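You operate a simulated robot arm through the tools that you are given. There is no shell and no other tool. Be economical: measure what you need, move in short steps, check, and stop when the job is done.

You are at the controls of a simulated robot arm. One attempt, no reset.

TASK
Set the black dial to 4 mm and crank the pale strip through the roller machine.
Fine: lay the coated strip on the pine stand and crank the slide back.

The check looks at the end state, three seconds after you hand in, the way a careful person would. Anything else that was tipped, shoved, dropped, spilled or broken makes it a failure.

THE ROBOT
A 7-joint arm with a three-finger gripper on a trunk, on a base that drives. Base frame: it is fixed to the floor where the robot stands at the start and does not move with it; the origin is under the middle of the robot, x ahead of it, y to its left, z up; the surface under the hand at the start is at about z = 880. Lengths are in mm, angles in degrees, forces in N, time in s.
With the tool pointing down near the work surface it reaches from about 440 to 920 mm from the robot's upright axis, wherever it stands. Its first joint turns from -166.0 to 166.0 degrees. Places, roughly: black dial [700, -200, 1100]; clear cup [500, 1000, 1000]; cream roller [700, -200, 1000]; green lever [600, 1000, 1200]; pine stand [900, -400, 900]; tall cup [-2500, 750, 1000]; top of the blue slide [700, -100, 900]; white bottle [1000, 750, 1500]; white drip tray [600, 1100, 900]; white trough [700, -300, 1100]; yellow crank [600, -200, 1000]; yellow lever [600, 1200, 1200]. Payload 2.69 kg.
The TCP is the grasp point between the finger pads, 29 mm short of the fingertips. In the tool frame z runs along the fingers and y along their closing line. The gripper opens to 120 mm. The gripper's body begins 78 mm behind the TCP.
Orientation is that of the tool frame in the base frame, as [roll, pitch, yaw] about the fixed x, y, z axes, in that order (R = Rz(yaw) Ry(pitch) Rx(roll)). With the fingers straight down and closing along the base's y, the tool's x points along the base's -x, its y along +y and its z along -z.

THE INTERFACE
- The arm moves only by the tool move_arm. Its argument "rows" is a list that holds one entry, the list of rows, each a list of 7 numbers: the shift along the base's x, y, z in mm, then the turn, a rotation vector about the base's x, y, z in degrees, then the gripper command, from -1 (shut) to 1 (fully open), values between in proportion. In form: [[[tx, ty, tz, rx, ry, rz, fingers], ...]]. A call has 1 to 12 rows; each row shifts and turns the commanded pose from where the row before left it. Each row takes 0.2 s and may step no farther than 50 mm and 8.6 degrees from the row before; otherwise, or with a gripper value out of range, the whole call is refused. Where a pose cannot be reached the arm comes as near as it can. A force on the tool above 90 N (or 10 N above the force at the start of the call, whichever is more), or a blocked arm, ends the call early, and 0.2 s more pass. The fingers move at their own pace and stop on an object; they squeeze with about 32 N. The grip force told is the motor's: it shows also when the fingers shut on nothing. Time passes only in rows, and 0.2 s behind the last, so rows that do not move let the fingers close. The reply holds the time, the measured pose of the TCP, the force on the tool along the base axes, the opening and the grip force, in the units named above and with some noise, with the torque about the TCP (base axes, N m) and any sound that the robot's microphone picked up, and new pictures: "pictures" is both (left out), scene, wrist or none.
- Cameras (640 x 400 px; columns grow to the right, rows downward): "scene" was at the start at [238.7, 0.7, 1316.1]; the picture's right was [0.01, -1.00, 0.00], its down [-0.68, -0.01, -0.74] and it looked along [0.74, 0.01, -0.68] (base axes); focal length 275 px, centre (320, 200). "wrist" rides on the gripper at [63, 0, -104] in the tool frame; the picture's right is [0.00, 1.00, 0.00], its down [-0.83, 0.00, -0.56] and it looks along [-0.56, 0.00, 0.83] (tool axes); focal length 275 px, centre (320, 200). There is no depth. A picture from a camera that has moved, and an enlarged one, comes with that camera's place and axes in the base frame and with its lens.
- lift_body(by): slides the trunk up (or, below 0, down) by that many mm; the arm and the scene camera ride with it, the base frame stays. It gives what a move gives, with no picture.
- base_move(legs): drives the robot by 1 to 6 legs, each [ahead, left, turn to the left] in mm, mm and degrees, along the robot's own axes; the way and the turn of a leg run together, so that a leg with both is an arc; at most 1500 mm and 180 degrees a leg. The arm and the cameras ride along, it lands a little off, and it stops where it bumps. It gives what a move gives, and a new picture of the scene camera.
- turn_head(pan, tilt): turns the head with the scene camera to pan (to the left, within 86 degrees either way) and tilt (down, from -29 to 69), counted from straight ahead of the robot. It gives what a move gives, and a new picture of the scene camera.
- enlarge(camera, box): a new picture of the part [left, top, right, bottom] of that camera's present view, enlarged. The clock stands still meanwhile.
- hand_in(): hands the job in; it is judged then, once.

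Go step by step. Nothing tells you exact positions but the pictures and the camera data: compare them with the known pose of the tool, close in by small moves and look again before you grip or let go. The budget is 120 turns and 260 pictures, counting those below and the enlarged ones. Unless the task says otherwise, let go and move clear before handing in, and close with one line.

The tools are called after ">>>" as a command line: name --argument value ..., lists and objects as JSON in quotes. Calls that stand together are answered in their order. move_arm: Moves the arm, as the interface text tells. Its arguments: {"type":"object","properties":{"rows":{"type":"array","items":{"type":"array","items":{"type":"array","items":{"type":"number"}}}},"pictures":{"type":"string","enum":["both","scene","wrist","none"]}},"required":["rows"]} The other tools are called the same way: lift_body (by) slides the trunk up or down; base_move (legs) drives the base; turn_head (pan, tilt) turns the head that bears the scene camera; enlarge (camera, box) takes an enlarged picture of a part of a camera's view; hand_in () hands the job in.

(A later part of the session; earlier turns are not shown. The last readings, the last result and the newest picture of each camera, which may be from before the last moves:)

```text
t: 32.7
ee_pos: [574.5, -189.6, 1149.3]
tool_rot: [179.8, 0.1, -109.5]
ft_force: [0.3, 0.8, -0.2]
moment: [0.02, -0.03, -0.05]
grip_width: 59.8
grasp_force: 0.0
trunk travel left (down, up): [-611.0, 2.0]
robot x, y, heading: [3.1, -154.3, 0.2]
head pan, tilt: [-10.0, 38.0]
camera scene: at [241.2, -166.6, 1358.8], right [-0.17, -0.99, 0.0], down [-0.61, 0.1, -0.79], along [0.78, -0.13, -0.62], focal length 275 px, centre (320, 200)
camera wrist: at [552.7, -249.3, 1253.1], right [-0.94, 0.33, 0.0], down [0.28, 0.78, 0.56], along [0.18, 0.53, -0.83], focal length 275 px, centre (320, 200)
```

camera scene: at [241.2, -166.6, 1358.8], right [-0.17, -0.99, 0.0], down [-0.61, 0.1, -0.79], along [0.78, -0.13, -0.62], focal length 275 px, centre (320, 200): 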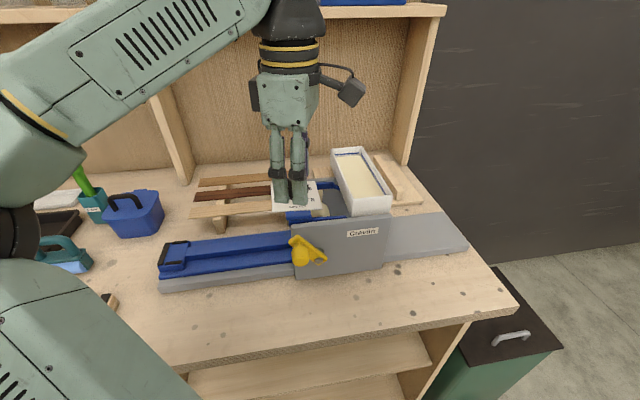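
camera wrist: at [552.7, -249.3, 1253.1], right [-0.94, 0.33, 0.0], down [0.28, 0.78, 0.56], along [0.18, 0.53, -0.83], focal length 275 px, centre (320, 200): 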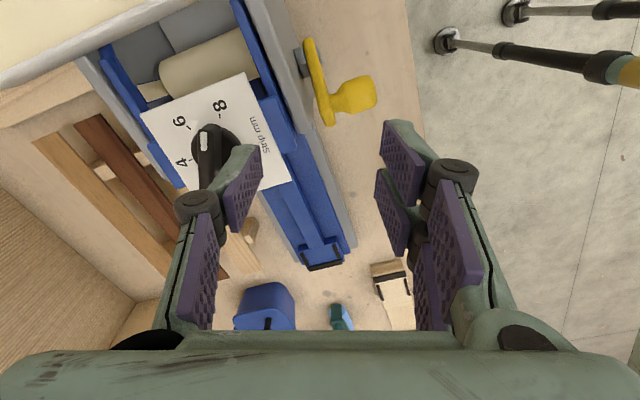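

Orientation works and the bar looks parallel to the finger plane. Move above the dial.

>>> move_arm --rows '[[[30, 0, 0, 0, 0, 0, 0], [30, 0, 0, 0, 0, 0, 0], [28, -1, 0, 0, 0, 0, 0], [0, 0, -20, 0, 0, 0, 0], [0, 0, 0, 0, 0, 0, 0]]]'

>>> enlarge --camera "wrist" --box '[200, 80, 440, 230]'

```text
t: 33.9
ee_pos: [662.8, -190.6, 1127.4]
tool_rot: [179.8, 0.1, -109.8]
ft_force: [0.3, -1.1, 0.2]
moment: [0.01, 0.0, -0.01]
grip_width: 60.1
grasp_force: 0.1
trunk travel left (down, up): [-611.0, 2.0]
robot x, y, heading: [3.5, -151.6, 0.7]
head pan, tilt: [-10.0, 38.0]
camera scene: at [241.2, -166.7, 1358.8], right [-0.17, -0.99, 0.0], down [-0.61, 0.1, -0.79], along [0.78, -0.13, -0.62], focal length 275 px, centre (320, 200)
camera wrist: at [640.2, -250.3, 1232.8], right [-0.94, 0.33, 0.0], down [0.28, 0.78, 0.56], along [0.18, 0.53, -0.83], focal length 275 px, centre (320, 200)
```

scene: 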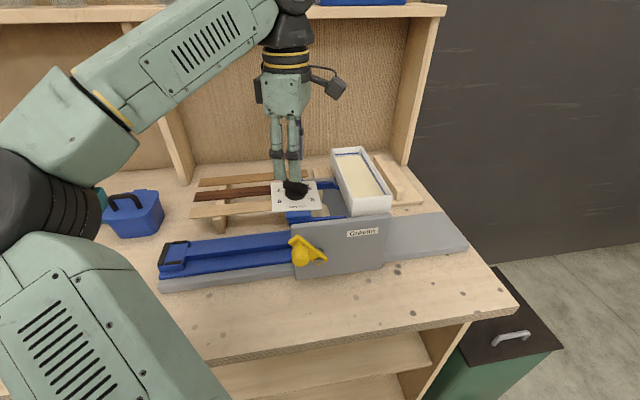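
wrist: 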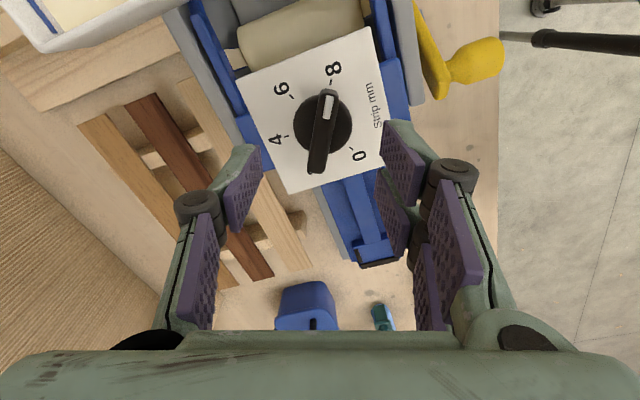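

```text
2.67 times, centred on (320, 155) of wrist
camera zoom: at [640.2, -250.3, 1232.8], right [-0.94, 0.33, 0.0], down [0.28, 0.78, 0.56], along [0.18, 0.53, -0.83], focal length 734 px, centre (320, 320)
```

zoom: 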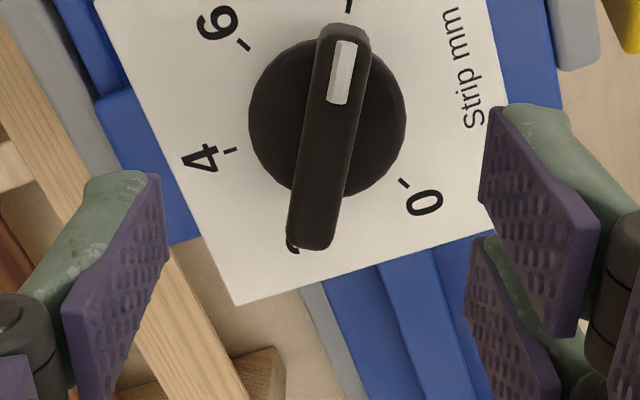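

Pointer is at about 8, and 4 is 119° counterclockwise. I'll align the fingers (−8°), descend and grip the bar.

>>> move_arm --rows '[[[-1.7, 0.6, 0, 0, 0, -8, 0], [0, 0, -20, 0, 0, 0, 0], [0, 0, -15, 0, 0, 0, 0], [0, 0, -12, 0, 0, 0, 0], [0, 0, 0, 0, 0, 0, -0.5], [0, 0, 0, 0, 0, 0, -1], [0, 0, 0, 0, 0, 0, -1], [0, 0, 0, 0, 0, 0, -1]]]'

```text
t: 35.7
ee_pos: [661.1, -189.6, 1082.5]
tool_rot: [-179.9, 0.0, -117.7]
ft_force: [5.2, 0.3, 13.4]
moment: [0.06, 0.14, 0.07]
grip_width: 12.2
grasp_force: 21.5
trunk travel left (down, up): [-611.0, 2.0]
robot x, y, heading: [1.8, -150.3, 0.4]
head pan, tilt: [-10.0, 38.0]
camera scene: at [240.7, -166.5, 1359.1], right [-0.17, -0.99, 0.0], down [-0.61, 0.1, -0.79], along [0.78, -0.13, -0.62], focal length 275 px, centre (320, 200)
camera wrist: at [630.5, -245.6, 1186.9], right [-0.89, 0.46, 0.0], down [0.38, 0.74, 0.56], along [0.26, 0.49, -0.83], focal length 275 px, centre (320, 200)
```

scene: 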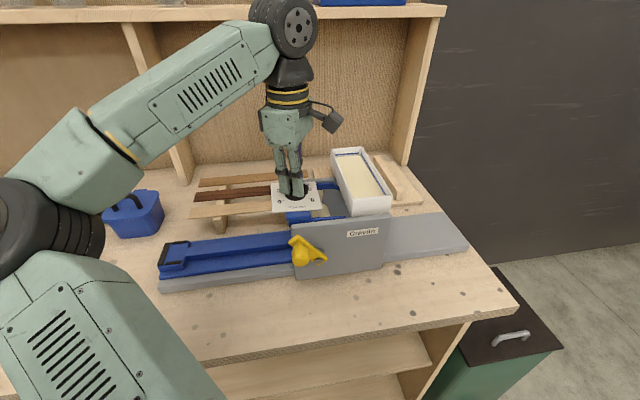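
wrist: 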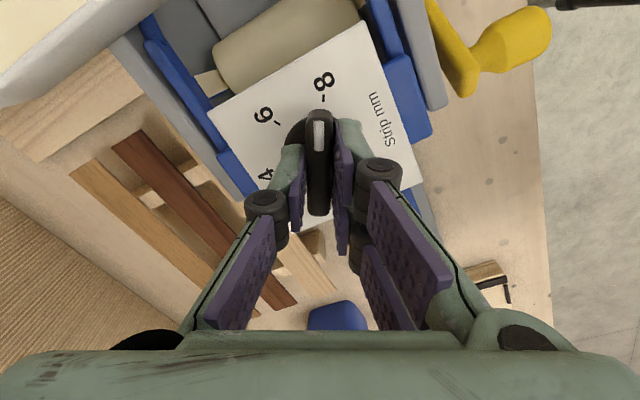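

Gripped (12 mm bar). Turning counterclockwise in two stages.

>>> move_arm --rows '[[[0, 0, 1.5, 0, 0, 0, -1], [0, 0, 0, 0, 0, 6, -1], [0, 0, 0, 0, 0, 8, -1], [0, 0, 0, 0, 0, 8, -1], [0, 0, 0, 0, 0, 8, -1], [0, 0, 0, 0, 0, 8, -1], [0, 0, 0, 0, 0, 8, -1], [0, 0, 0, 0, 0, 8, -1]]]' --pictures "wrist"

```text
t: 37.5
ee_pos: [659.3, -190.7, 1085.0]
tool_rot: [179.9, 0.0, -63.8]
ft_force: [-21.1, 2.0, -7.0]
moment: [0.72, -0.16, -0.07]
grip_width: 12.0
grasp_force: 39.2
trunk travel left (down, up): [-611.0, 2.0]
robot x, y, heading: [-0.2, -154.0, 0.3]
head pan, tilt: [-10.0, 38.0]
camera wrist: at [686.5, -246.9, 1188.6], right [-0.89, -0.45, 0.0], down [-0.37, 0.74, 0.56], along [-0.25, 0.5, -0.83], focal length 275 px, centre (320, 200)
```

wrist: 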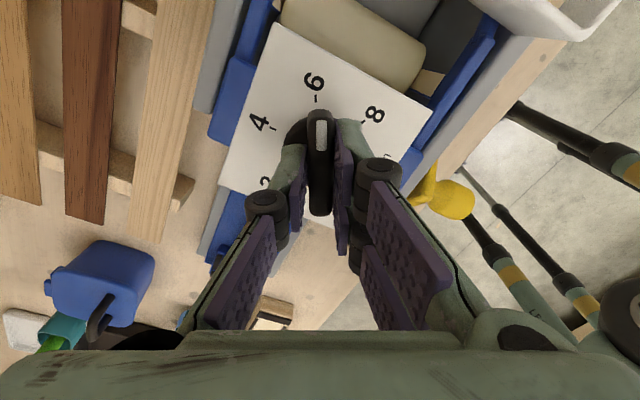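

Pointer is now at 6. Continue towards 4.

>>> move_arm --rows '[[[0, 0, 0, 0, 0, 8, -1], [0, 0, 0, 0, 0, 8, -1], [0, 0, 0, 0, 0, 8, -1], [0, 0, 0, 0, 0, 8, -1], [0, 0, 0, 0, 0, 8, -1], [0, 0, 0, 0, 0, 8, -1], [0, 0, 0, 0, 0, 8, -1], [0, 0, 0, 0, 0, 5, -1], [0, 0, 0, 0, 0, 0, -1]]]'

>>> enlarge --camera "wrist" --box '[220, 40, 420, 165]'

```text
t: 39.5
ee_pos: [659.7, -192.1, 1082.9]
tool_rot: [179.9, 0.3, -2.8]
ft_force: [-26.1, -11.9, -14.5]
moment: [0.46, -0.12, -0.09]
grip_width: 12.6
grasp_force: 39.5
trunk travel left (down, up): [-611.0, 2.0]
robot x, y, heading: [-0.6, -154.7, 0.4]
head pan, tilt: [-10.0, 38.0]
camera scene: at [240.0, -167.9, 1359.0], right [-0.17, -0.99, 0.0], down [-0.61, 0.1, -0.79], along [0.78, -0.13, -0.61], focal length 275 px, centre (320, 200)
camera wrist: at [721.7, -194.2, 1187.8], right [-0.04, -1.0, 0.0], down [-0.83, 0.04, 0.56], along [-0.56, 0.02, -0.83], focal length 275 px, centre (320, 200)
```

scene: 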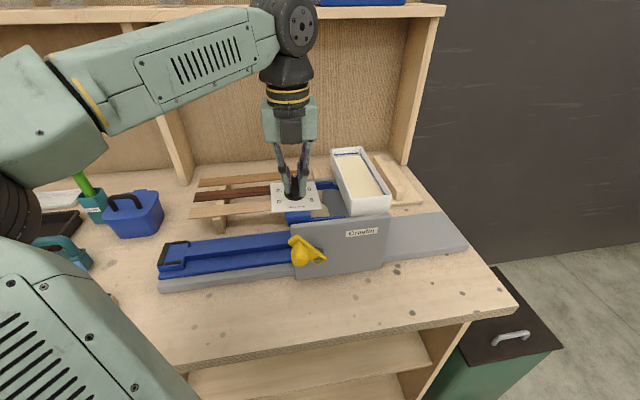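
wrist: 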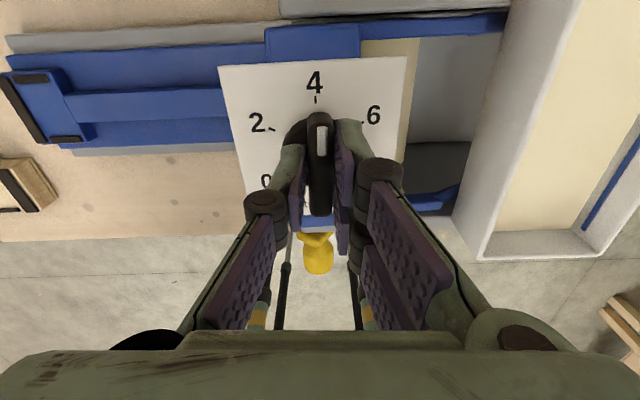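

```text
3.20 times, centred on (320, 102) of wrist
camera zoom: at [721.7, -194.2, 1187.8], right [-0.04, -1.0, 0.0], down [-0.83, 0.04, 0.56], along [-0.56, 0.02, -0.83], focal length 881 px, centre (320, 512)
```

zoom: 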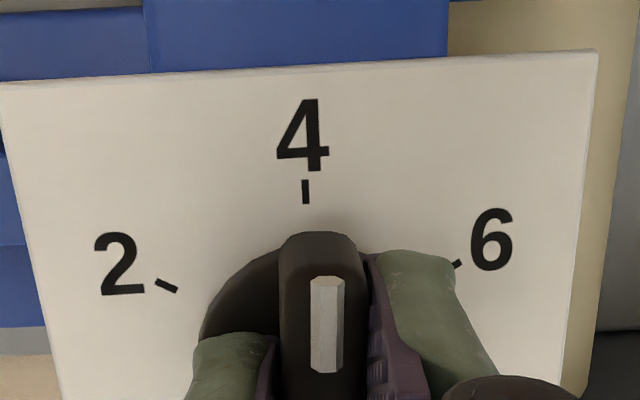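

About 3° short of 4; nudge a bit more.

>>> move_arm --rows '[[[0, 0, 0, 0, 0, 1.5, -1], [0, 0, 0, 0, 0, 1.5, -1], [0, 0, 0, 0, 0, 0, -1]]]' --pictures "none"

>>> enlarge --camera "wrist" --box '[220, 40, 420, 165]'

```text
t: 40.3
ee_pos: [659.3, -191.6, 1083.6]
tool_rot: [179.9, 0.2, 0.2]
ft_force: [-21.8, -13.7, -14.9]
moment: [0.47, -0.18, -0.07]
grip_width: 12.5
grasp_force: 39.4
trunk travel left (down, up): [-611.0, 2.0]
robot x, y, heading: [4.1, -153.2, 0.3]
head pan, tilt: [-10.0, 38.0]
```

```text
3.20 times, centred on (320, 102) of wrist
camera zoom: at [721.8, -191.1, 1188.0], right [0.01, -1.0, 0.0], down [-0.83, -0.01, 0.56], along [-0.56, -0.01, -0.83], focal length 881 px, centre (320, 512)
```

zoom: 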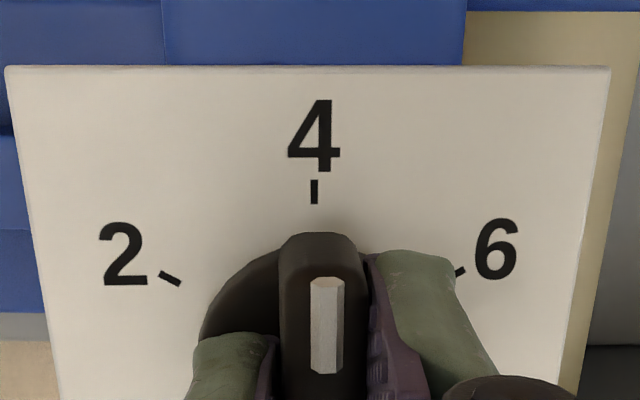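

Pointer lines up with 4. Relax, release and lift.

>>> move_arm --rows '[[[-1.5, -1.5, 0, 0, 0, 0, -1], [0, 0, 0, 0, 0, 0, -0.6], [0, 0, 0, 0, 0, 0, -0.3], [0, 0, 0, 0, 0, 0, -0.3], [0, 0, 15, 0, 0, 0, -0.3], [0, 0, 20, 0, 0, 0, -0.3], [0, 0, 30, 0, 0, 0, -0.3]]]'

>>> enlarge --camera "wrist" --box '[220, 60, 420, 185]'

```text
t: 41.9
ee_pos: [661.1, -191.7, 1149.0]
tool_rot: [179.9, 0.1, 0.3]
ft_force: [-0.2, -0.1, -0.6]
moment: [-0.02, -0.03, -0.01]
grip_width: 41.7
grasp_force: 0.1
trunk travel left (down, up): [-611.0, 2.0]
robot x, y, heading: [-0.8, -153.2, 0.3]
head pan, tilt: [-10.0, 38.0]
camera scene: at [241.2, -166.7, 1358.8], right [-0.17, -0.99, 0.0], down [-0.61, 0.1, -0.79], along [0.78, -0.13, -0.62], focal length 275 px, centre (320, 200)
camera wrist: at [721.5, -191.1, 1252.8], right [0.01, -1.0, 0.0], down [-0.83, -0.01, 0.56], along [-0.56, -0.01, -0.83], focal length 275 px, centre (320, 200)
```

scene: 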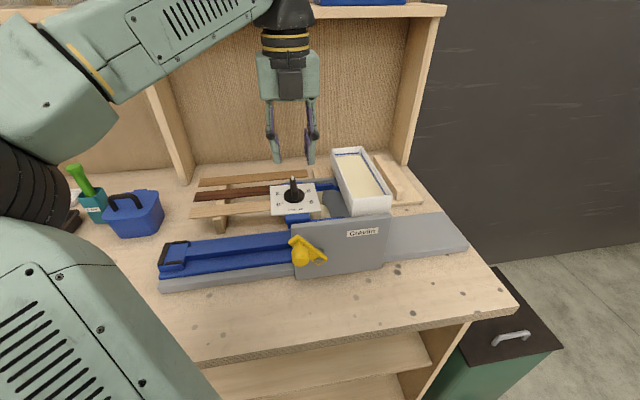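
wrist: 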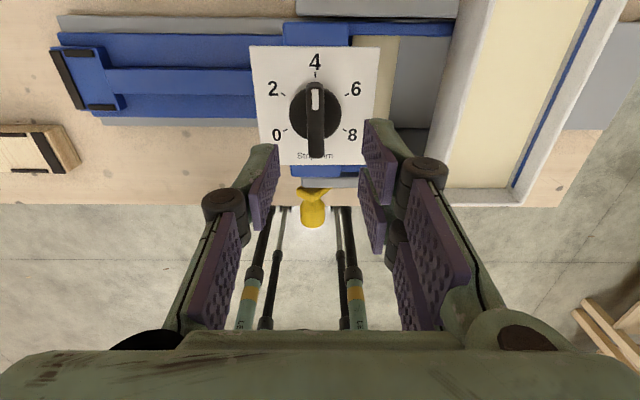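

```text
3.20 times, centred on (320, 122) of wrist
camera zoom: at [721.5, -191.1, 1252.8], right [0.01, -1.0, 0.0], down [-0.83, -0.01, 0.56], along [-0.56, -0.01, -0.83], focal length 881 px, centre (320, 448)
```

zoom: 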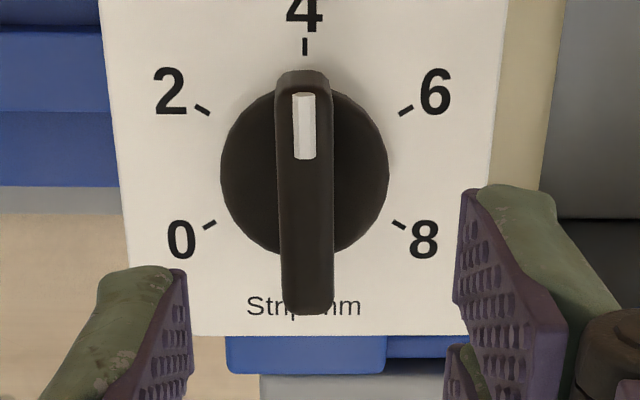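

Dial reads 4. Next, the pale strip: I'll rotate the gripper to yaw −90 (closing along x) and look down over the rack.

>>> move_arm --rows '[[[0, 0, 0, 0, 0, -8.5, -0.3], [0, 0, 0, 0, 0, -8.5, -0.3], [0, 0, 0, 0, 0, -8.5, -0.3], [0, 0, 0, 0, 0, -8.5, -0.3], [20, 10, 0, 0, 0, -8.5, -0.3], [20, 10, 0, 0, 0, -8.5, -0.3], [20, 10, 0, 0, 0, -8.5, -0.3], [20, 10, 0, 0, 0, -8.5, -0.3], [20, 10, 0, 0, 0, -8.5, -0.3], [20, 15, -10, 0, 0, -8.5, -0.3], [9, 15, -10, 0, 0, -5.3, -0.3], [0, 0, 0, 0, 0, 0, -0.3]]]'

>>> enlarge --camera "wrist" --box '[200, 0, 440, 200]'

```text
t: 44.5
ee_pos: [788.3, -110.4, 1127.1]
tool_rot: [179.9, 0.1, -90.1]
ft_force: [0.3, -0.5, 0.1]
moment: [0.01, 0.03, -0.01]
grip_width: 42.1
grasp_force: 0.0
trunk travel left (down, up): [-611.0, 2.0]
robot x, y, heading: [-2.0, -150.6, 0.5]
head pan, tilt: [-10.0, 38.0]
camera scene: at [241.2, -166.7, 1358.8], right [-0.17, -0.99, 0.0], down [-0.61, 0.1, -0.79], along [0.78, -0.13, -0.62], focal length 275 px, centre (320, 200)
camera wrist: at [787.3, -174.5, 1231.7], right [-1.0, 0.0, 0.0], down [0.0, 0.83, 0.56], along [0.0, 0.56, -0.83], focal length 275 px, centre (320, 200)
```

scene: 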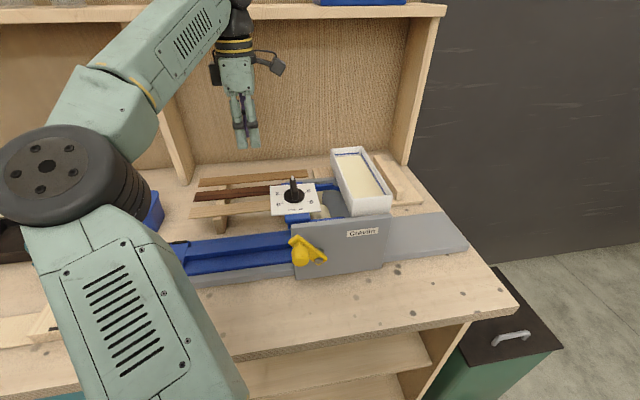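
wrist: 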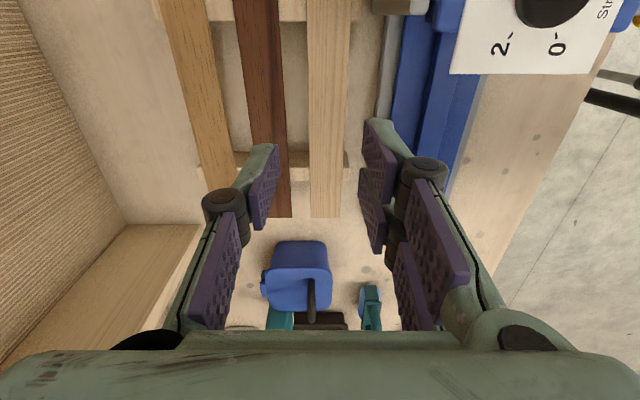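

```text
2.00 times, centred on (320, 100) of wrist
camera zoom: at [787.3, -174.5, 1231.7], right [-1.0, 0.0, 0.0], down [0.0, 0.83, 0.56], along [0.0, 0.56, -0.83], focal length 551 px, centre (320, 400)
```

zoom: 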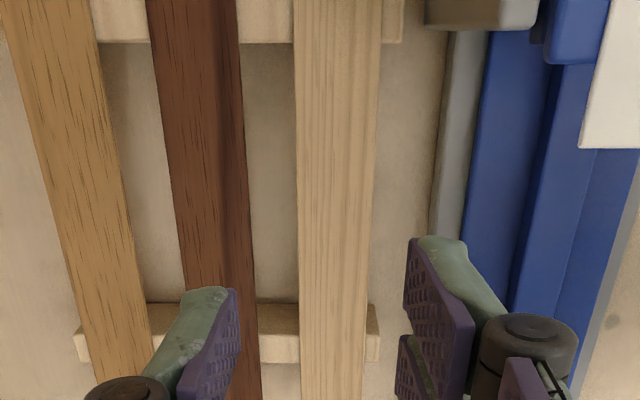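

The pale strip is 41 mm wide, centred at x≈779, spanning y≈63 to −256, with support bars at y≈−15 and −178. I'll grip it by its edges at y≈−45, between the supports, descending in stages.

>>> move_arm --rows '[[[-3, 22, 0, 0, 0, 0, 0], [-3, 22, -27, 0, 0, 0, 0], [-3, 22, -40, 0, 0, 0, 0], [0, 0, -40, 0, 0, 0, 0], [0, 0, -40, 0, 0, 0, 0], [0, 0, -20, 0, 0, 0, 0]]]'

```text
t: 45.9
ee_pos: [779.8, -45.5, 961.7]
tool_rot: [179.9, 0.0, -90.0]
ft_force: [-0.1, -0.4, -0.7]
moment: [0.0, 0.0, -0.03]
grip_width: 59.8
grasp_force: 0.1
trunk travel left (down, up): [-611.0, 2.0]
robot x, y, heading: [1.1, -152.0, 0.1]
head pan, tilt: [-10.0, 38.0]
camera scene: at [241.4, -166.6, 1358.8], right [-0.17, -0.99, 0.0], down [-0.61, 0.1, -0.79], along [0.78, -0.13, -0.62], focal length 275 px, centre (320, 200)
camera wrist: at [779.0, -108.7, 1065.0], right [-1.0, 0.0, 0.0], down [0.0, 0.83, 0.56], along [0.0, 0.56, -0.83], focal length 275 px, centre (320, 200)
```

scene: 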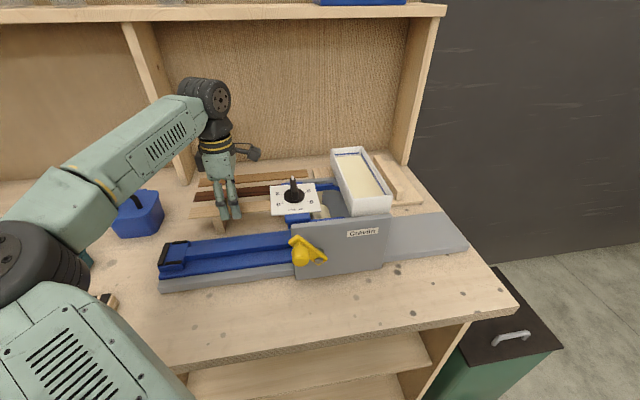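
wrist: 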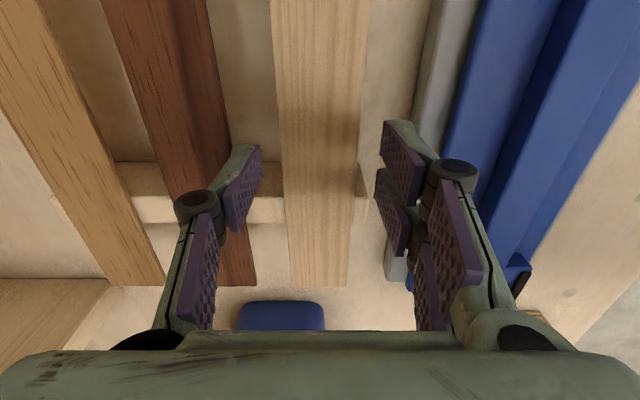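

>>> enlarge --camera "wrist" --box '[210, 80, 450, 230]'

>>> enlarge --camera "scene" --box '[170, 140, 290, 240]'

```text
2.67 times, centred on (330, 155) of wrist
camera zoom: at [779.0, -108.7, 1065.0], right [-1.0, 0.0, 0.0], down [0.0, 0.83, 0.56], along [0.0, 0.56, -0.83], focal length 734 px, centre (293, 320)
```

zoom: 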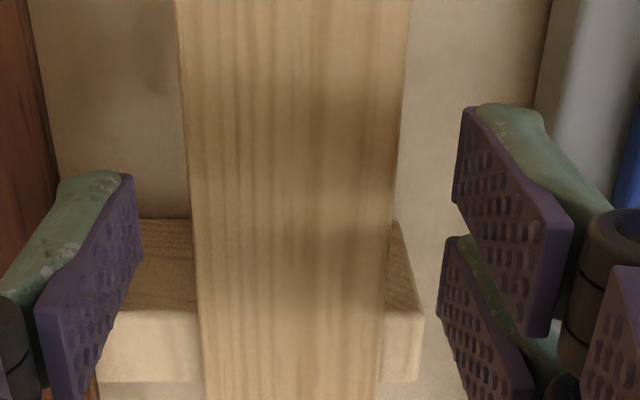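

```text
4.00 times, centred on (230, 190) of scene
camera zoom: at [241.4, -166.6, 1358.8], right [-0.17, -0.99, 0.0], down [-0.61, 0.1, -0.79], along [0.78, -0.13, -0.62], focal length 1099 px, centre (680, 240)
```

zoom: 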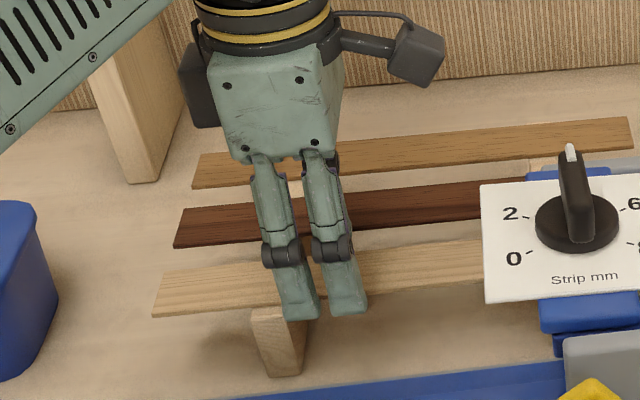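

Strip top is at z≈935, the fingertips at ≈932. Lower 9 mm, close on the edges and lift slightly.

>>> move_arm --rows '[[[0, 0, -9, 0, 0, 0, 0], [0, 0, 0, 0, 0, 0, -0.3], [0, 0, 0, 0, 0, 0, -0.6], [0, 0, 0, 0, 0, 0, -0.6], [0, 0, 0, 0, 0, 0, -0.6]]]'

>>> enlarge --camera "wrist" --box '[210, 80, 450, 230]'

```text
t: 47.1
ee_pos: [779.2, -45.6, 951.2]
tool_rot: [180.0, 0.1, -89.9]
ft_force: [-0.6, 1.0, 1.1]
moment: [0.02, 0.03, 0.08]
grip_width: 38.9
grasp_force: 32.3
trunk travel left (down, up): [-611.0, 2.0]
robot x, y, heading: [2.0, -151.5, 0.5]
head pan, tilt: [-10.0, 38.0]
camera scene: at [241.1, -166.6, 1358.8], right [-0.17, -0.99, 0.0], down [-0.61, 0.1, -0.79], along [0.78, -0.13, -0.62], focal length 275 px, centre (320, 200)
camera wrist: at [778.7, -108.8, 1056.6], right [-1.0, 0.0, 0.0], down [0.0, 0.83, 0.56], along [0.0, 0.56, -0.83], focal length 275 px, centre (320, 200)
```

scene: 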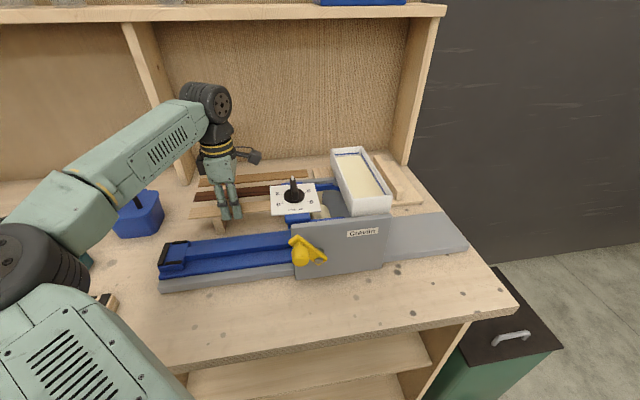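
wrist: 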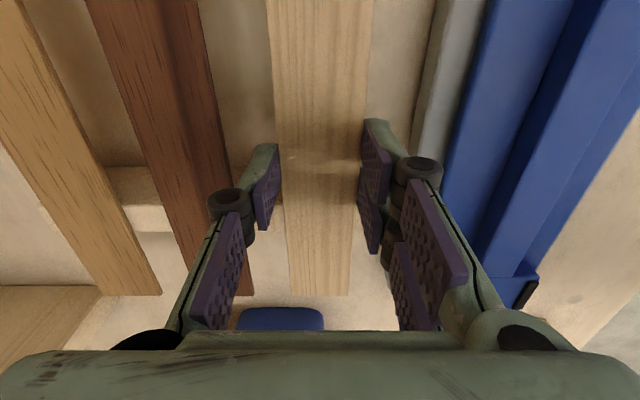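

```text
2.67 times, centred on (330, 155) of wrist
camera zoom: at [778.7, -108.8, 1056.6], right [-1.0, 0.0, 0.0], down [0.0, 0.83, 0.56], along [0.0, 0.56, -0.83], focal length 734 px, centre (293, 320)
```

zoom: 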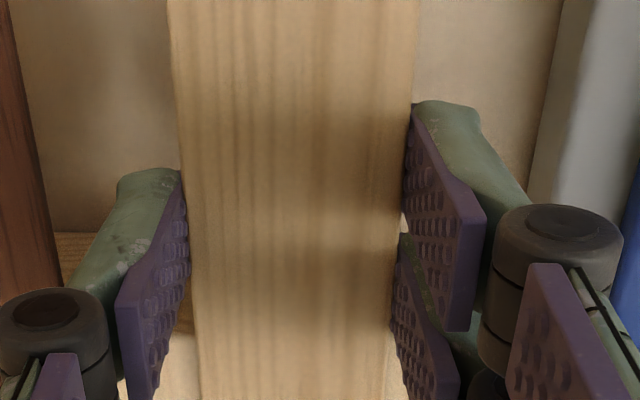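

Gripped. Lift 25 mm (staying under the trough), then move left to free its right end.

>>> move_arm --rows '[[[0, 0, 10, 0, 0, 0, -0.6], [0, 0, 15, 0, 0, 0, -0.6], [0, 0, 0, 0, 0, 0, -0.6], [0, 30, 0, 0, 0, 0, -0.6], [0, 30, 0, 0, 0, 0, -0.6], [0, 30, 0, 0, 0, 0, -0.6], [0, 35, 0, 0, 0, 0, -0.6]]]'

>>> enlarge --camera "scene" --box '[130, 130, 400, 300]'

```text
t: 48.7
ee_pos: [780.1, 79.8, 977.1]
tool_rot: [179.8, 0.0, -90.0]
ft_force: [-0.2, 0.2, 0.3]
moment: [-0.01, -0.01, 0.03]
grip_width: 23.9
grasp_force: 0.0
trunk travel left (down, up): [-611.0, 2.0]
robot x, y, heading: [1.0, -151.3, 0.4]
head pan, tilt: [-10.0, 38.0]
camera scene: at [241.2, -166.3, 1358.8], right [-0.17, -0.99, 0.0], down [-0.61, 0.1, -0.79], along [0.78, -0.13, -0.62], focal length 275 px, centre (320, 200)
camera wrist: at [779.4, 16.7, 1081.2], right [-1.0, 0.0, 0.0], down [0.0, 0.83, 0.56], along [0.0, 0.56, -0.83], focal length 275 px, centre (320, 200)
```

scene: 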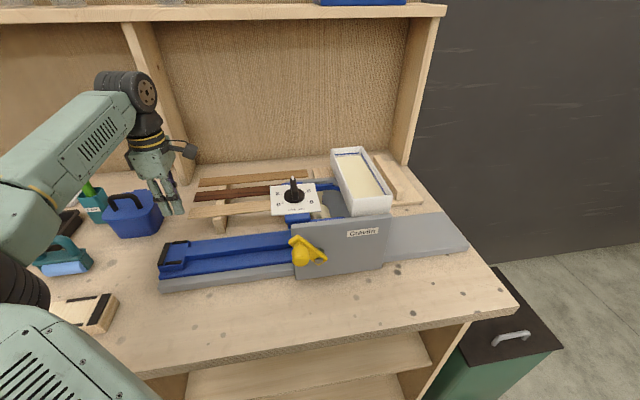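
wrist: 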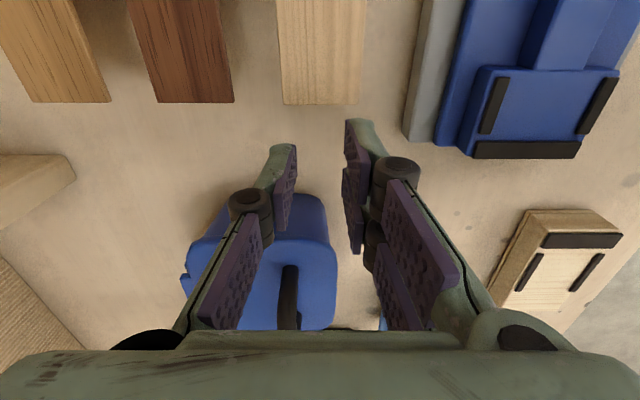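

```text
2.35 times, centred on (265, 215) of scene
camera zoom: at [241.2, -166.3, 1358.8], right [-0.17, -0.99, 0.0], down [-0.61, 0.1, -0.79], along [0.78, -0.13, -0.62], focal length 646 px, centre (449, 165)
```

zoom: 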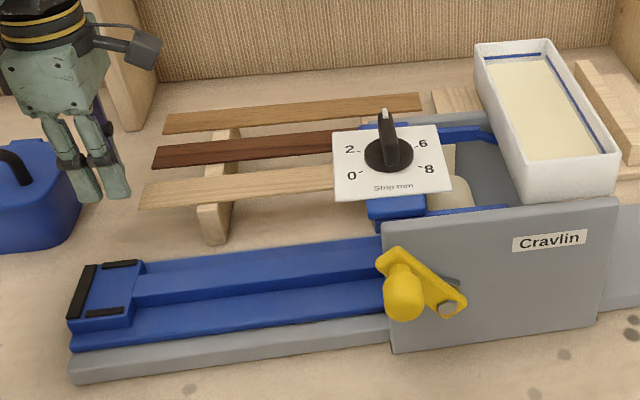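

The strip slipped out of the fingertips and remained on the rack, unmoved (top z≈935, left end y≈55). I'll go back, grip deeper and verify with a small lift.

>>> move_arm --rows '[[[0, 0, 0, 0, 0, 0, 0], [0, -30, 0, 0, 0, 0, 0], [0, -35, 0, 0, 0, 0, 0], [0, -35, 0, 0, 0, 0, 0], [-1, -25, 0, 0, 0, 0, 0], [0, 0, -20, 0, 0, 0, 0], [0, 0, -18, 0, 0, 0, 0], [0, 0, 0, 0, 0, 0, -0.5], [0, 0, 0, 0, 0, 0, -1], [0, 0, 0, 0, 0, 0, -1], [0, 0, 0, 0, 0, 0, -1]]]'

>>> enlarge --camera "wrist" --box '[210, 80, 450, 230]'

```text
t: 51.1
ee_pos: [779.2, -44.2, 940.1]
tool_rot: [179.9, 0.1, -90.1]
ft_force: [0.3, 0.3, 0.7]
moment: [0.03, 0.02, 0.01]
grip_width: 37.9
grasp_force: 31.8
trunk travel left (down, up): [-611.0, 2.0]
robot x, y, heading: [1.1, -151.6, 0.2]
head pan, tilt: [-10.0, 38.0]
camera scene: at [241.3, -166.6, 1358.8], right [-0.17, -0.99, 0.0], down [-0.61, 0.1, -0.79], along [0.78, -0.13, -0.62], focal length 275 px, centre (320, 200)
camera wrist: at [777.8, -108.6, 1043.6], right [-1.0, 0.0, 0.0], down [0.0, 0.83, 0.56], along [0.0, 0.56, -0.83], focal length 275 px, centre (320, 200)
```

scene: 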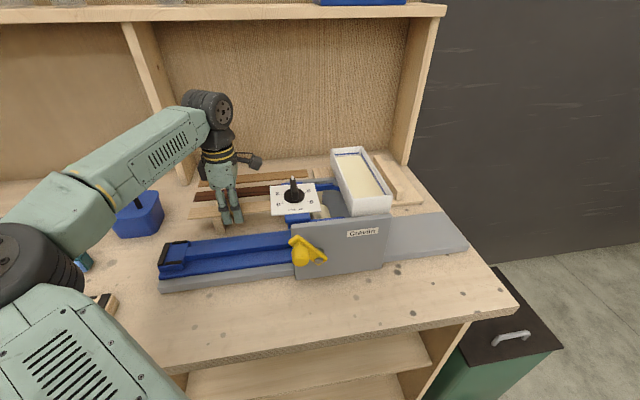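
wrist: 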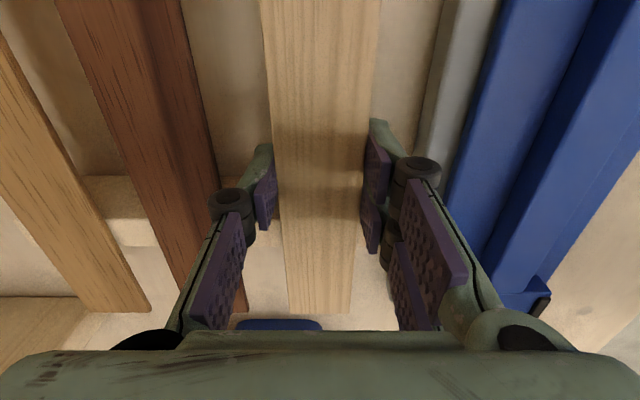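

```text
2.67 times, centred on (330, 155) of wrist
camera zoom: at [777.8, -108.6, 1043.6], right [-1.0, 0.0, 0.0], down [0.0, 0.83, 0.56], along [0.0, 0.56, -0.83], focal length 734 px, centre (293, 320)
```

zoom: 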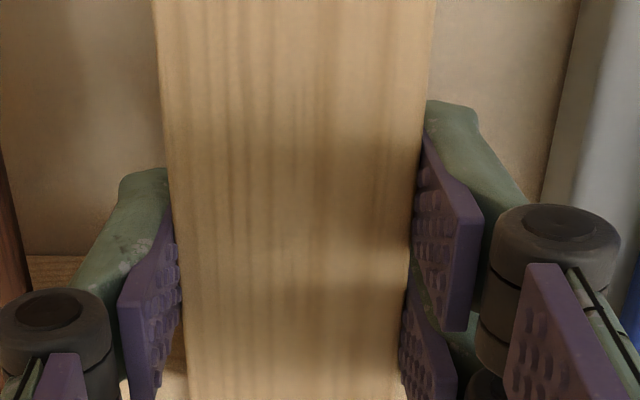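

>>> move_arm --rows '[[[0, 0, 4, 0, 0, 0, -1], [0, 0, 6, 0, 0, 0, -1], [0, 0, 6, 0, 0, 0, -1], [0, 0, 6, 0, 0, 0, -1], [0, 0, 0, 0, 0, 0, -1]]]'

>>> enlarge --camera "scene" --box '[130, 130, 400, 300]'

```text
t: 52.3
ee_pos: [778.2, -46.0, 961.1]
tool_rot: [179.9, 0.1, -89.9]
ft_force: [0.1, -0.3, -0.6]
moment: [0.03, -0.01, 0.02]
grip_width: 38.0
grasp_force: 32.4
trunk travel left (down, up): [-611.0, 2.0]
robot x, y, heading: [0.8, -155.8, 0.2]
head pan, tilt: [-10.0, 38.0]
camera scene: at [241.3, -166.6, 1358.8], right [-0.17, -0.99, 0.0], down [-0.61, 0.1, -0.79], along [0.78, -0.13, -0.62], focal length 275 px, centre (320, 200)
camera wrist: at [777.9, -108.8, 1065.6], right [-1.0, 0.0, 0.0], down [0.0, 0.83, 0.56], along [0.0, 0.56, -0.83], focal length 275 px, centre (320, 200)
```

scene: 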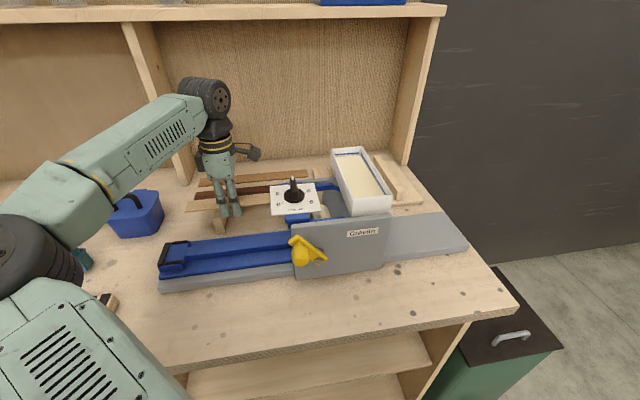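
wrist: 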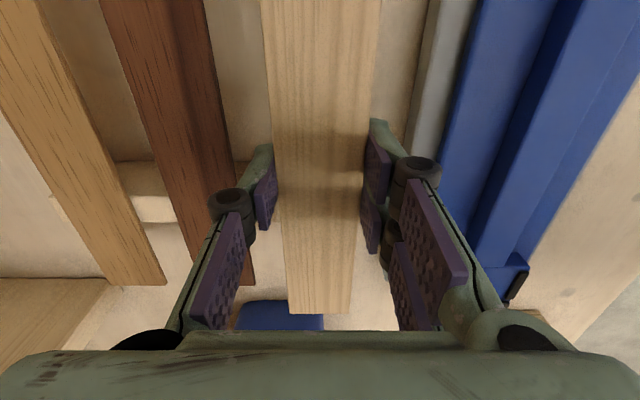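

```text
2.35 times, centred on (265, 215) of scene
camera zoom: at [241.3, -166.6, 1358.8], right [-0.17, -0.99, 0.0], down [-0.61, 0.1, -0.79], along [0.78, -0.13, -0.62], focal length 646 px, centre (449, 165)
```

zoom: 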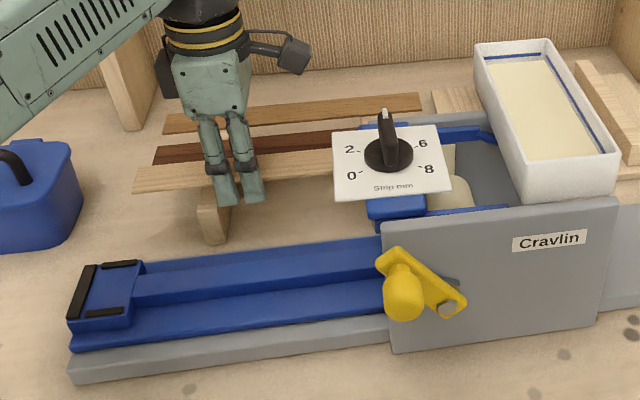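

Held firmly now. Move left 130 mm to clear the machine, then look.

>>> move_arm --rows '[[[0, 26, 0, 0, 0, 0, -1], [0, 26, 0, 0, 0, 0, -1], [0, 26, 5, 0, 0, 0, -1], [0, 26, 5, 0, 0, 0, -1], [0, 26, 5, 0, 0, 0, -1], [0, 0, 0, 0, 0, 0, -1]]]'

>>> enlarge --camera "scene" --box '[130, 130, 400, 300]'

>>> enlarge --camera "wrist" --box '[200, 0, 640, 275]'

```text
t: 53.7
ee_pos: [779.1, 84.8, 976.3]
tool_rot: [179.9, 0.0, -90.1]
ft_force: [0.0, 0.1, -0.1]
moment: [0.03, 0.0, 0.0]
grip_width: 37.9
grasp_force: 32.3
trunk travel left (down, up): [-611.0, 2.0]
robot x, y, heading: [3.9, -149.2, 0.3]
head pan, tilt: [-10.0, 38.0]
camera scene: at [241.3, -166.7, 1358.8], right [-0.17, -0.99, 0.0], down [-0.61, 0.1, -0.79], along [0.78, -0.13, -0.62], focal length 275 px, centre (320, 200)
camera wrist: at [777.3, 22.2, 1080.6], right [-1.0, 0.0, 0.0], down [0.0, 0.83, 0.56], along [0.0, 0.56, -0.83], focal length 275 px, centre (320, 200)
```

scene: 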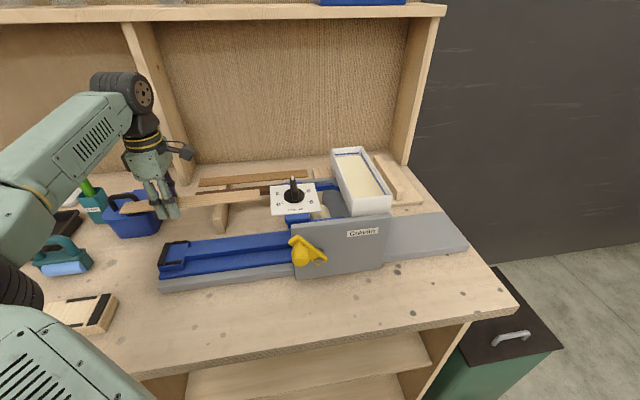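
wrist: 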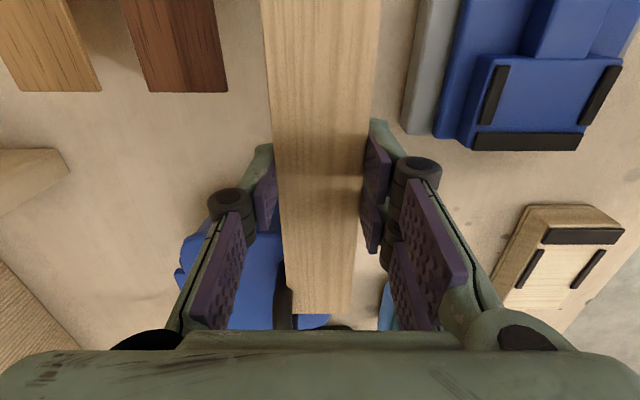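

```text
2.35 times, centred on (265, 215) of scene
camera zoom: at [241.3, -166.7, 1358.8], right [-0.17, -0.99, 0.0], down [-0.61, 0.1, -0.79], along [0.78, -0.13, -0.62], focal length 646 px, centre (449, 165)
```

zoom: 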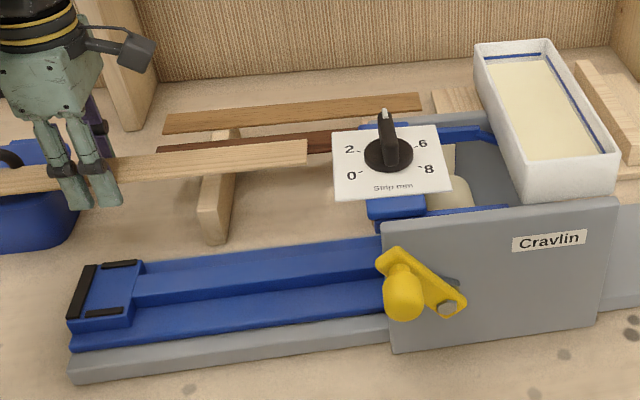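

```text
1.45 times, centred on (420, 138) of wrist
camera zoom: at [777.3, 22.2, 1080.6], right [-1.0, 0.0, 0.0], down [0.0, 0.83, 0.56], along [0.0, 0.56, -0.83], focal length 400 px, centre (174, 291)
```

zoom: 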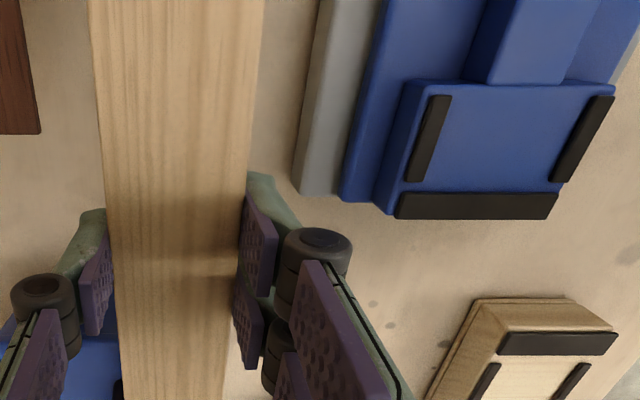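

Strip is ~300 mm long, held 48 mm left of its centre. The slide's left nest is about x≈660, top z≈933, end stop inner face y≈75. Move to x=660 first.

>>> move_arm --rows '[[[-30, 0, 0, 0, 0, 0, -1], [-30, 0, 0, 0, 0, 0, -1], [-30, 0, 0, 0, 0, 0, -1], [-29, 0, 0, 0, 0, 0, -1], [0, 0, 0, 0, 0, 0, -1]]]'

>>> enlarge --camera "scene" --box '[130, 130, 400, 300]'

>>> enlarge --camera "wrist" --box '[200, 0, 440, 150]'

```text
t: 54.9
ee_pos: [659.0, 85.4, 976.6]
tool_rot: [179.8, 0.1, -90.1]
ft_force: [0.9, -0.4, -0.5]
moment: [0.0, -0.02, -0.01]
grip_width: 37.9
grasp_force: 31.9
trunk travel left (down, up): [-611.0, 2.0]
robot x, y, heading: [0.9, -149.5, 0.3]
head pan, tilt: [-10.0, 38.0]
camera scene: at [241.4, -166.6, 1358.7], right [-0.17, -0.99, 0.0], down [-0.61, 0.1, -0.79], along [0.78, -0.13, -0.62], focal length 275 px, centre (320, 200)
camera wrist: at [658.1, 21.3, 1081.2], right [-1.0, 0.0, 0.0], down [0.0, 0.83, 0.56], along [0.0, 0.56, -0.83], focal length 275 px, centre (320, 200)
```

scene: 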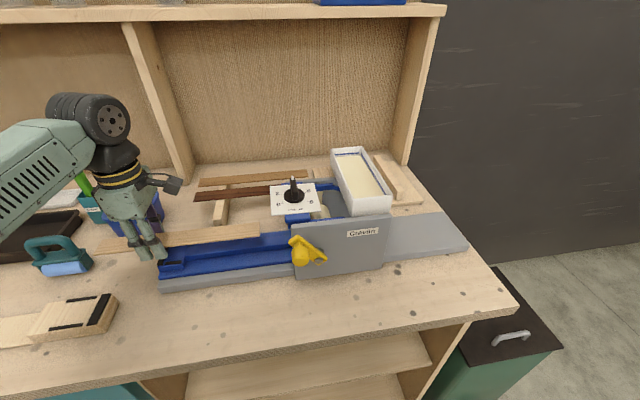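
wrist: 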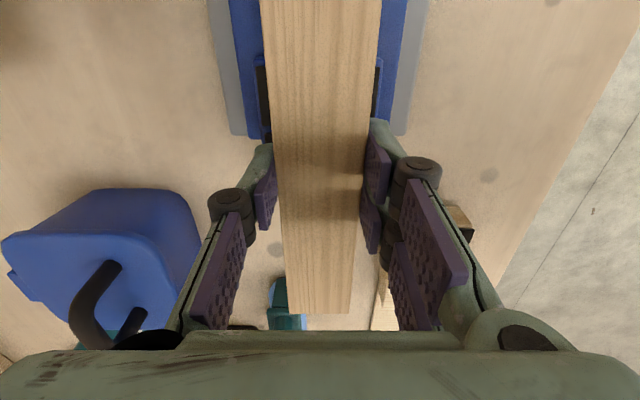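

```text
2.35 times, centred on (265, 215) of scene
camera zoom: at [241.4, -166.6, 1358.7], right [-0.17, -0.99, 0.0], down [-0.61, 0.1, -0.79], along [0.78, -0.13, -0.62], focal length 646 px, centre (449, 165)
```

zoom: 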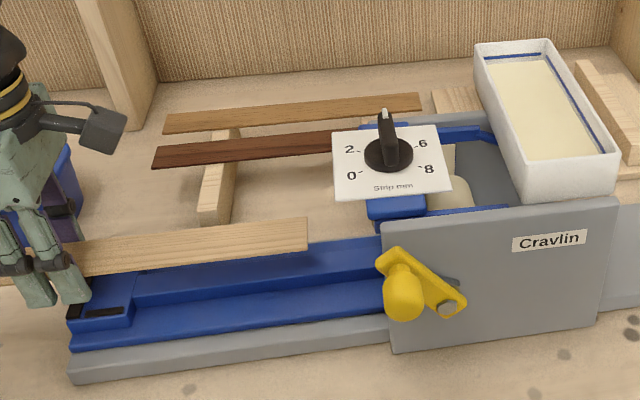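

```text
2.67 times, centred on (320, 75) of wrist
camera zoom: at [658.1, 21.3, 1081.2], right [-1.0, 0.0, 0.0], down [0.0, 0.83, 0.56], along [0.0, 0.56, -0.83], focal length 734 px, centre (320, 533)
```

zoom: 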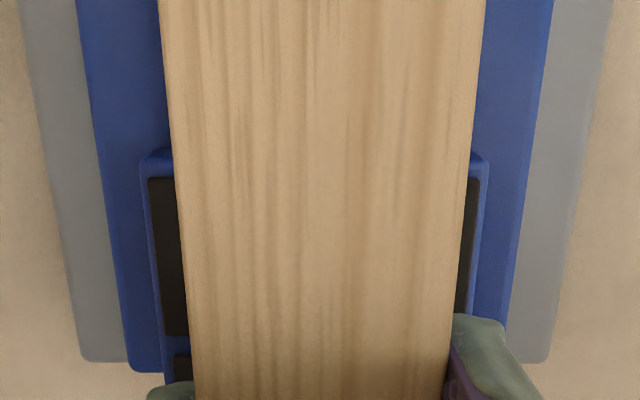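

Strip is well centred over the nest. Slide it right toward y=−30 in steps.

>>> move_arm --rows '[[[0.5, -25, 0, 0, 0, 0, -1], [0, -25, 0, 0, 0, 0, -1], [0, -20, 0, 0, 0, 0, -1], [0, -15, -4, 0, 0, 0, -1], [0, -15, -4, 0, 0, 0, -1], [0, 0, 0, 0, 0, 0, -1]]]'

>>> enlarge --camera "scene" --box '[130, 150, 370, 300]'

>>> enlarge --camera "wrist" --box '[200, 0, 440, 330]'

```text
t: 56.3
ee_pos: [660.0, -16.6, 968.5]
tool_rot: [179.9, 0.2, -90.1]
ft_force: [0.8, -0.4, 0.4]
moment: [0.01, -0.01, -0.04]
grip_width: 37.8
grasp_force: 31.8
trunk travel left (down, up): [-611.0, 2.0]
robot x, y, heading: [-0.3, -153.5, -0.0]
head pan, tilt: [-10.0, 38.0]
camera scene: at [241.3, -166.6, 1358.8], right [-0.17, -0.99, 0.0], down [-0.61, 0.1, -0.79], along [0.78, -0.13, -0.62], focal length 275 px, centre (320, 200)
camera wrist: at [658.6, -79.1, 1072.4], right [-1.0, 0.0, 0.0], down [0.0, 0.83, 0.56], along [0.0, 0.56, -0.83], focal length 275 px, centre (320, 200)
```

scene: 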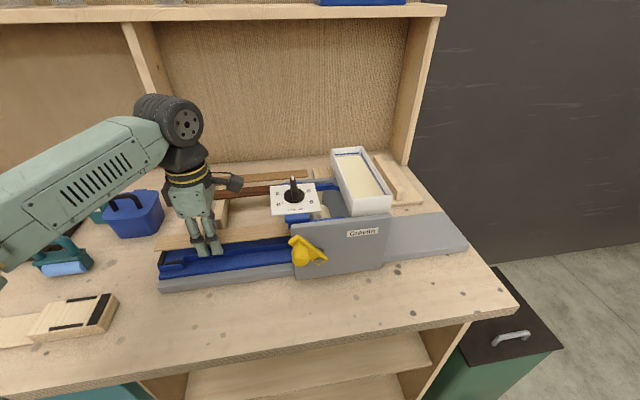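
wrist: 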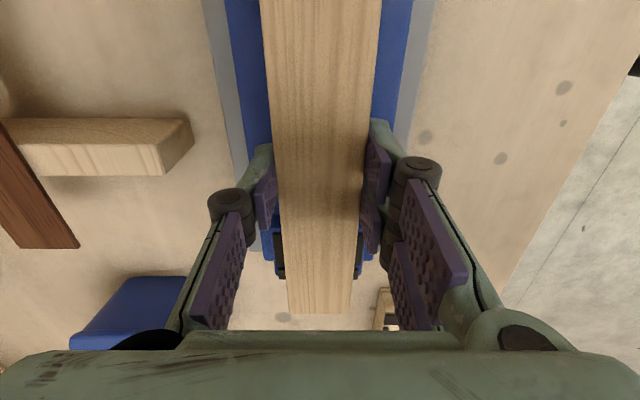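

```text
2.67 times, centred on (250, 225) of scene
camera zoom: at [241.3, -166.6, 1358.8], right [-0.17, -0.99, 0.0], down [-0.61, 0.1, -0.79], along [0.78, -0.13, -0.62], focal length 733 px, centre (507, 133)
```

zoom: 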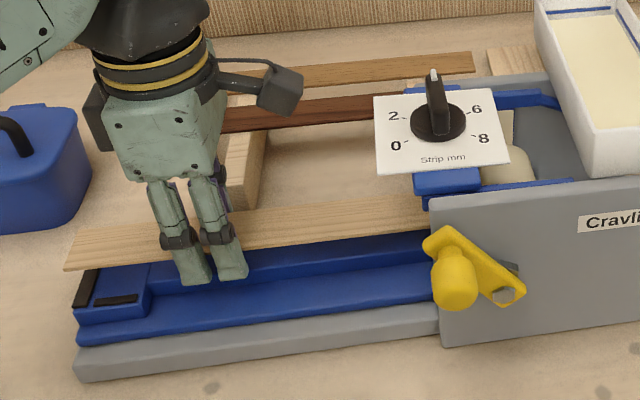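

```text
1.21 times, centred on (320, 165) of wrist
camera zoom: at [658.6, -79.1, 1072.4], right [-1.0, 0.0, 0.0], down [0.0, 0.83, 0.56], along [0.0, 0.56, -0.83], focal length 334 px, centre (320, 242)
```

zoom: 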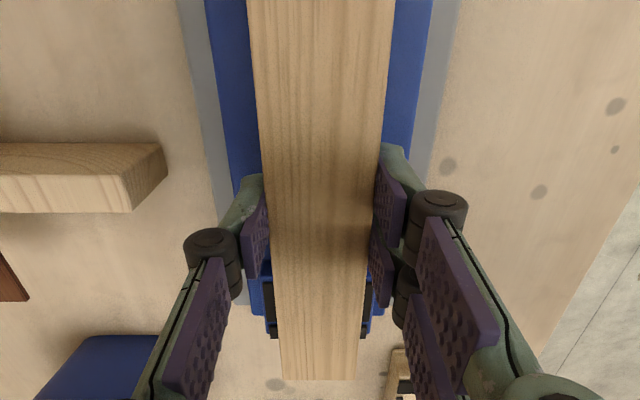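

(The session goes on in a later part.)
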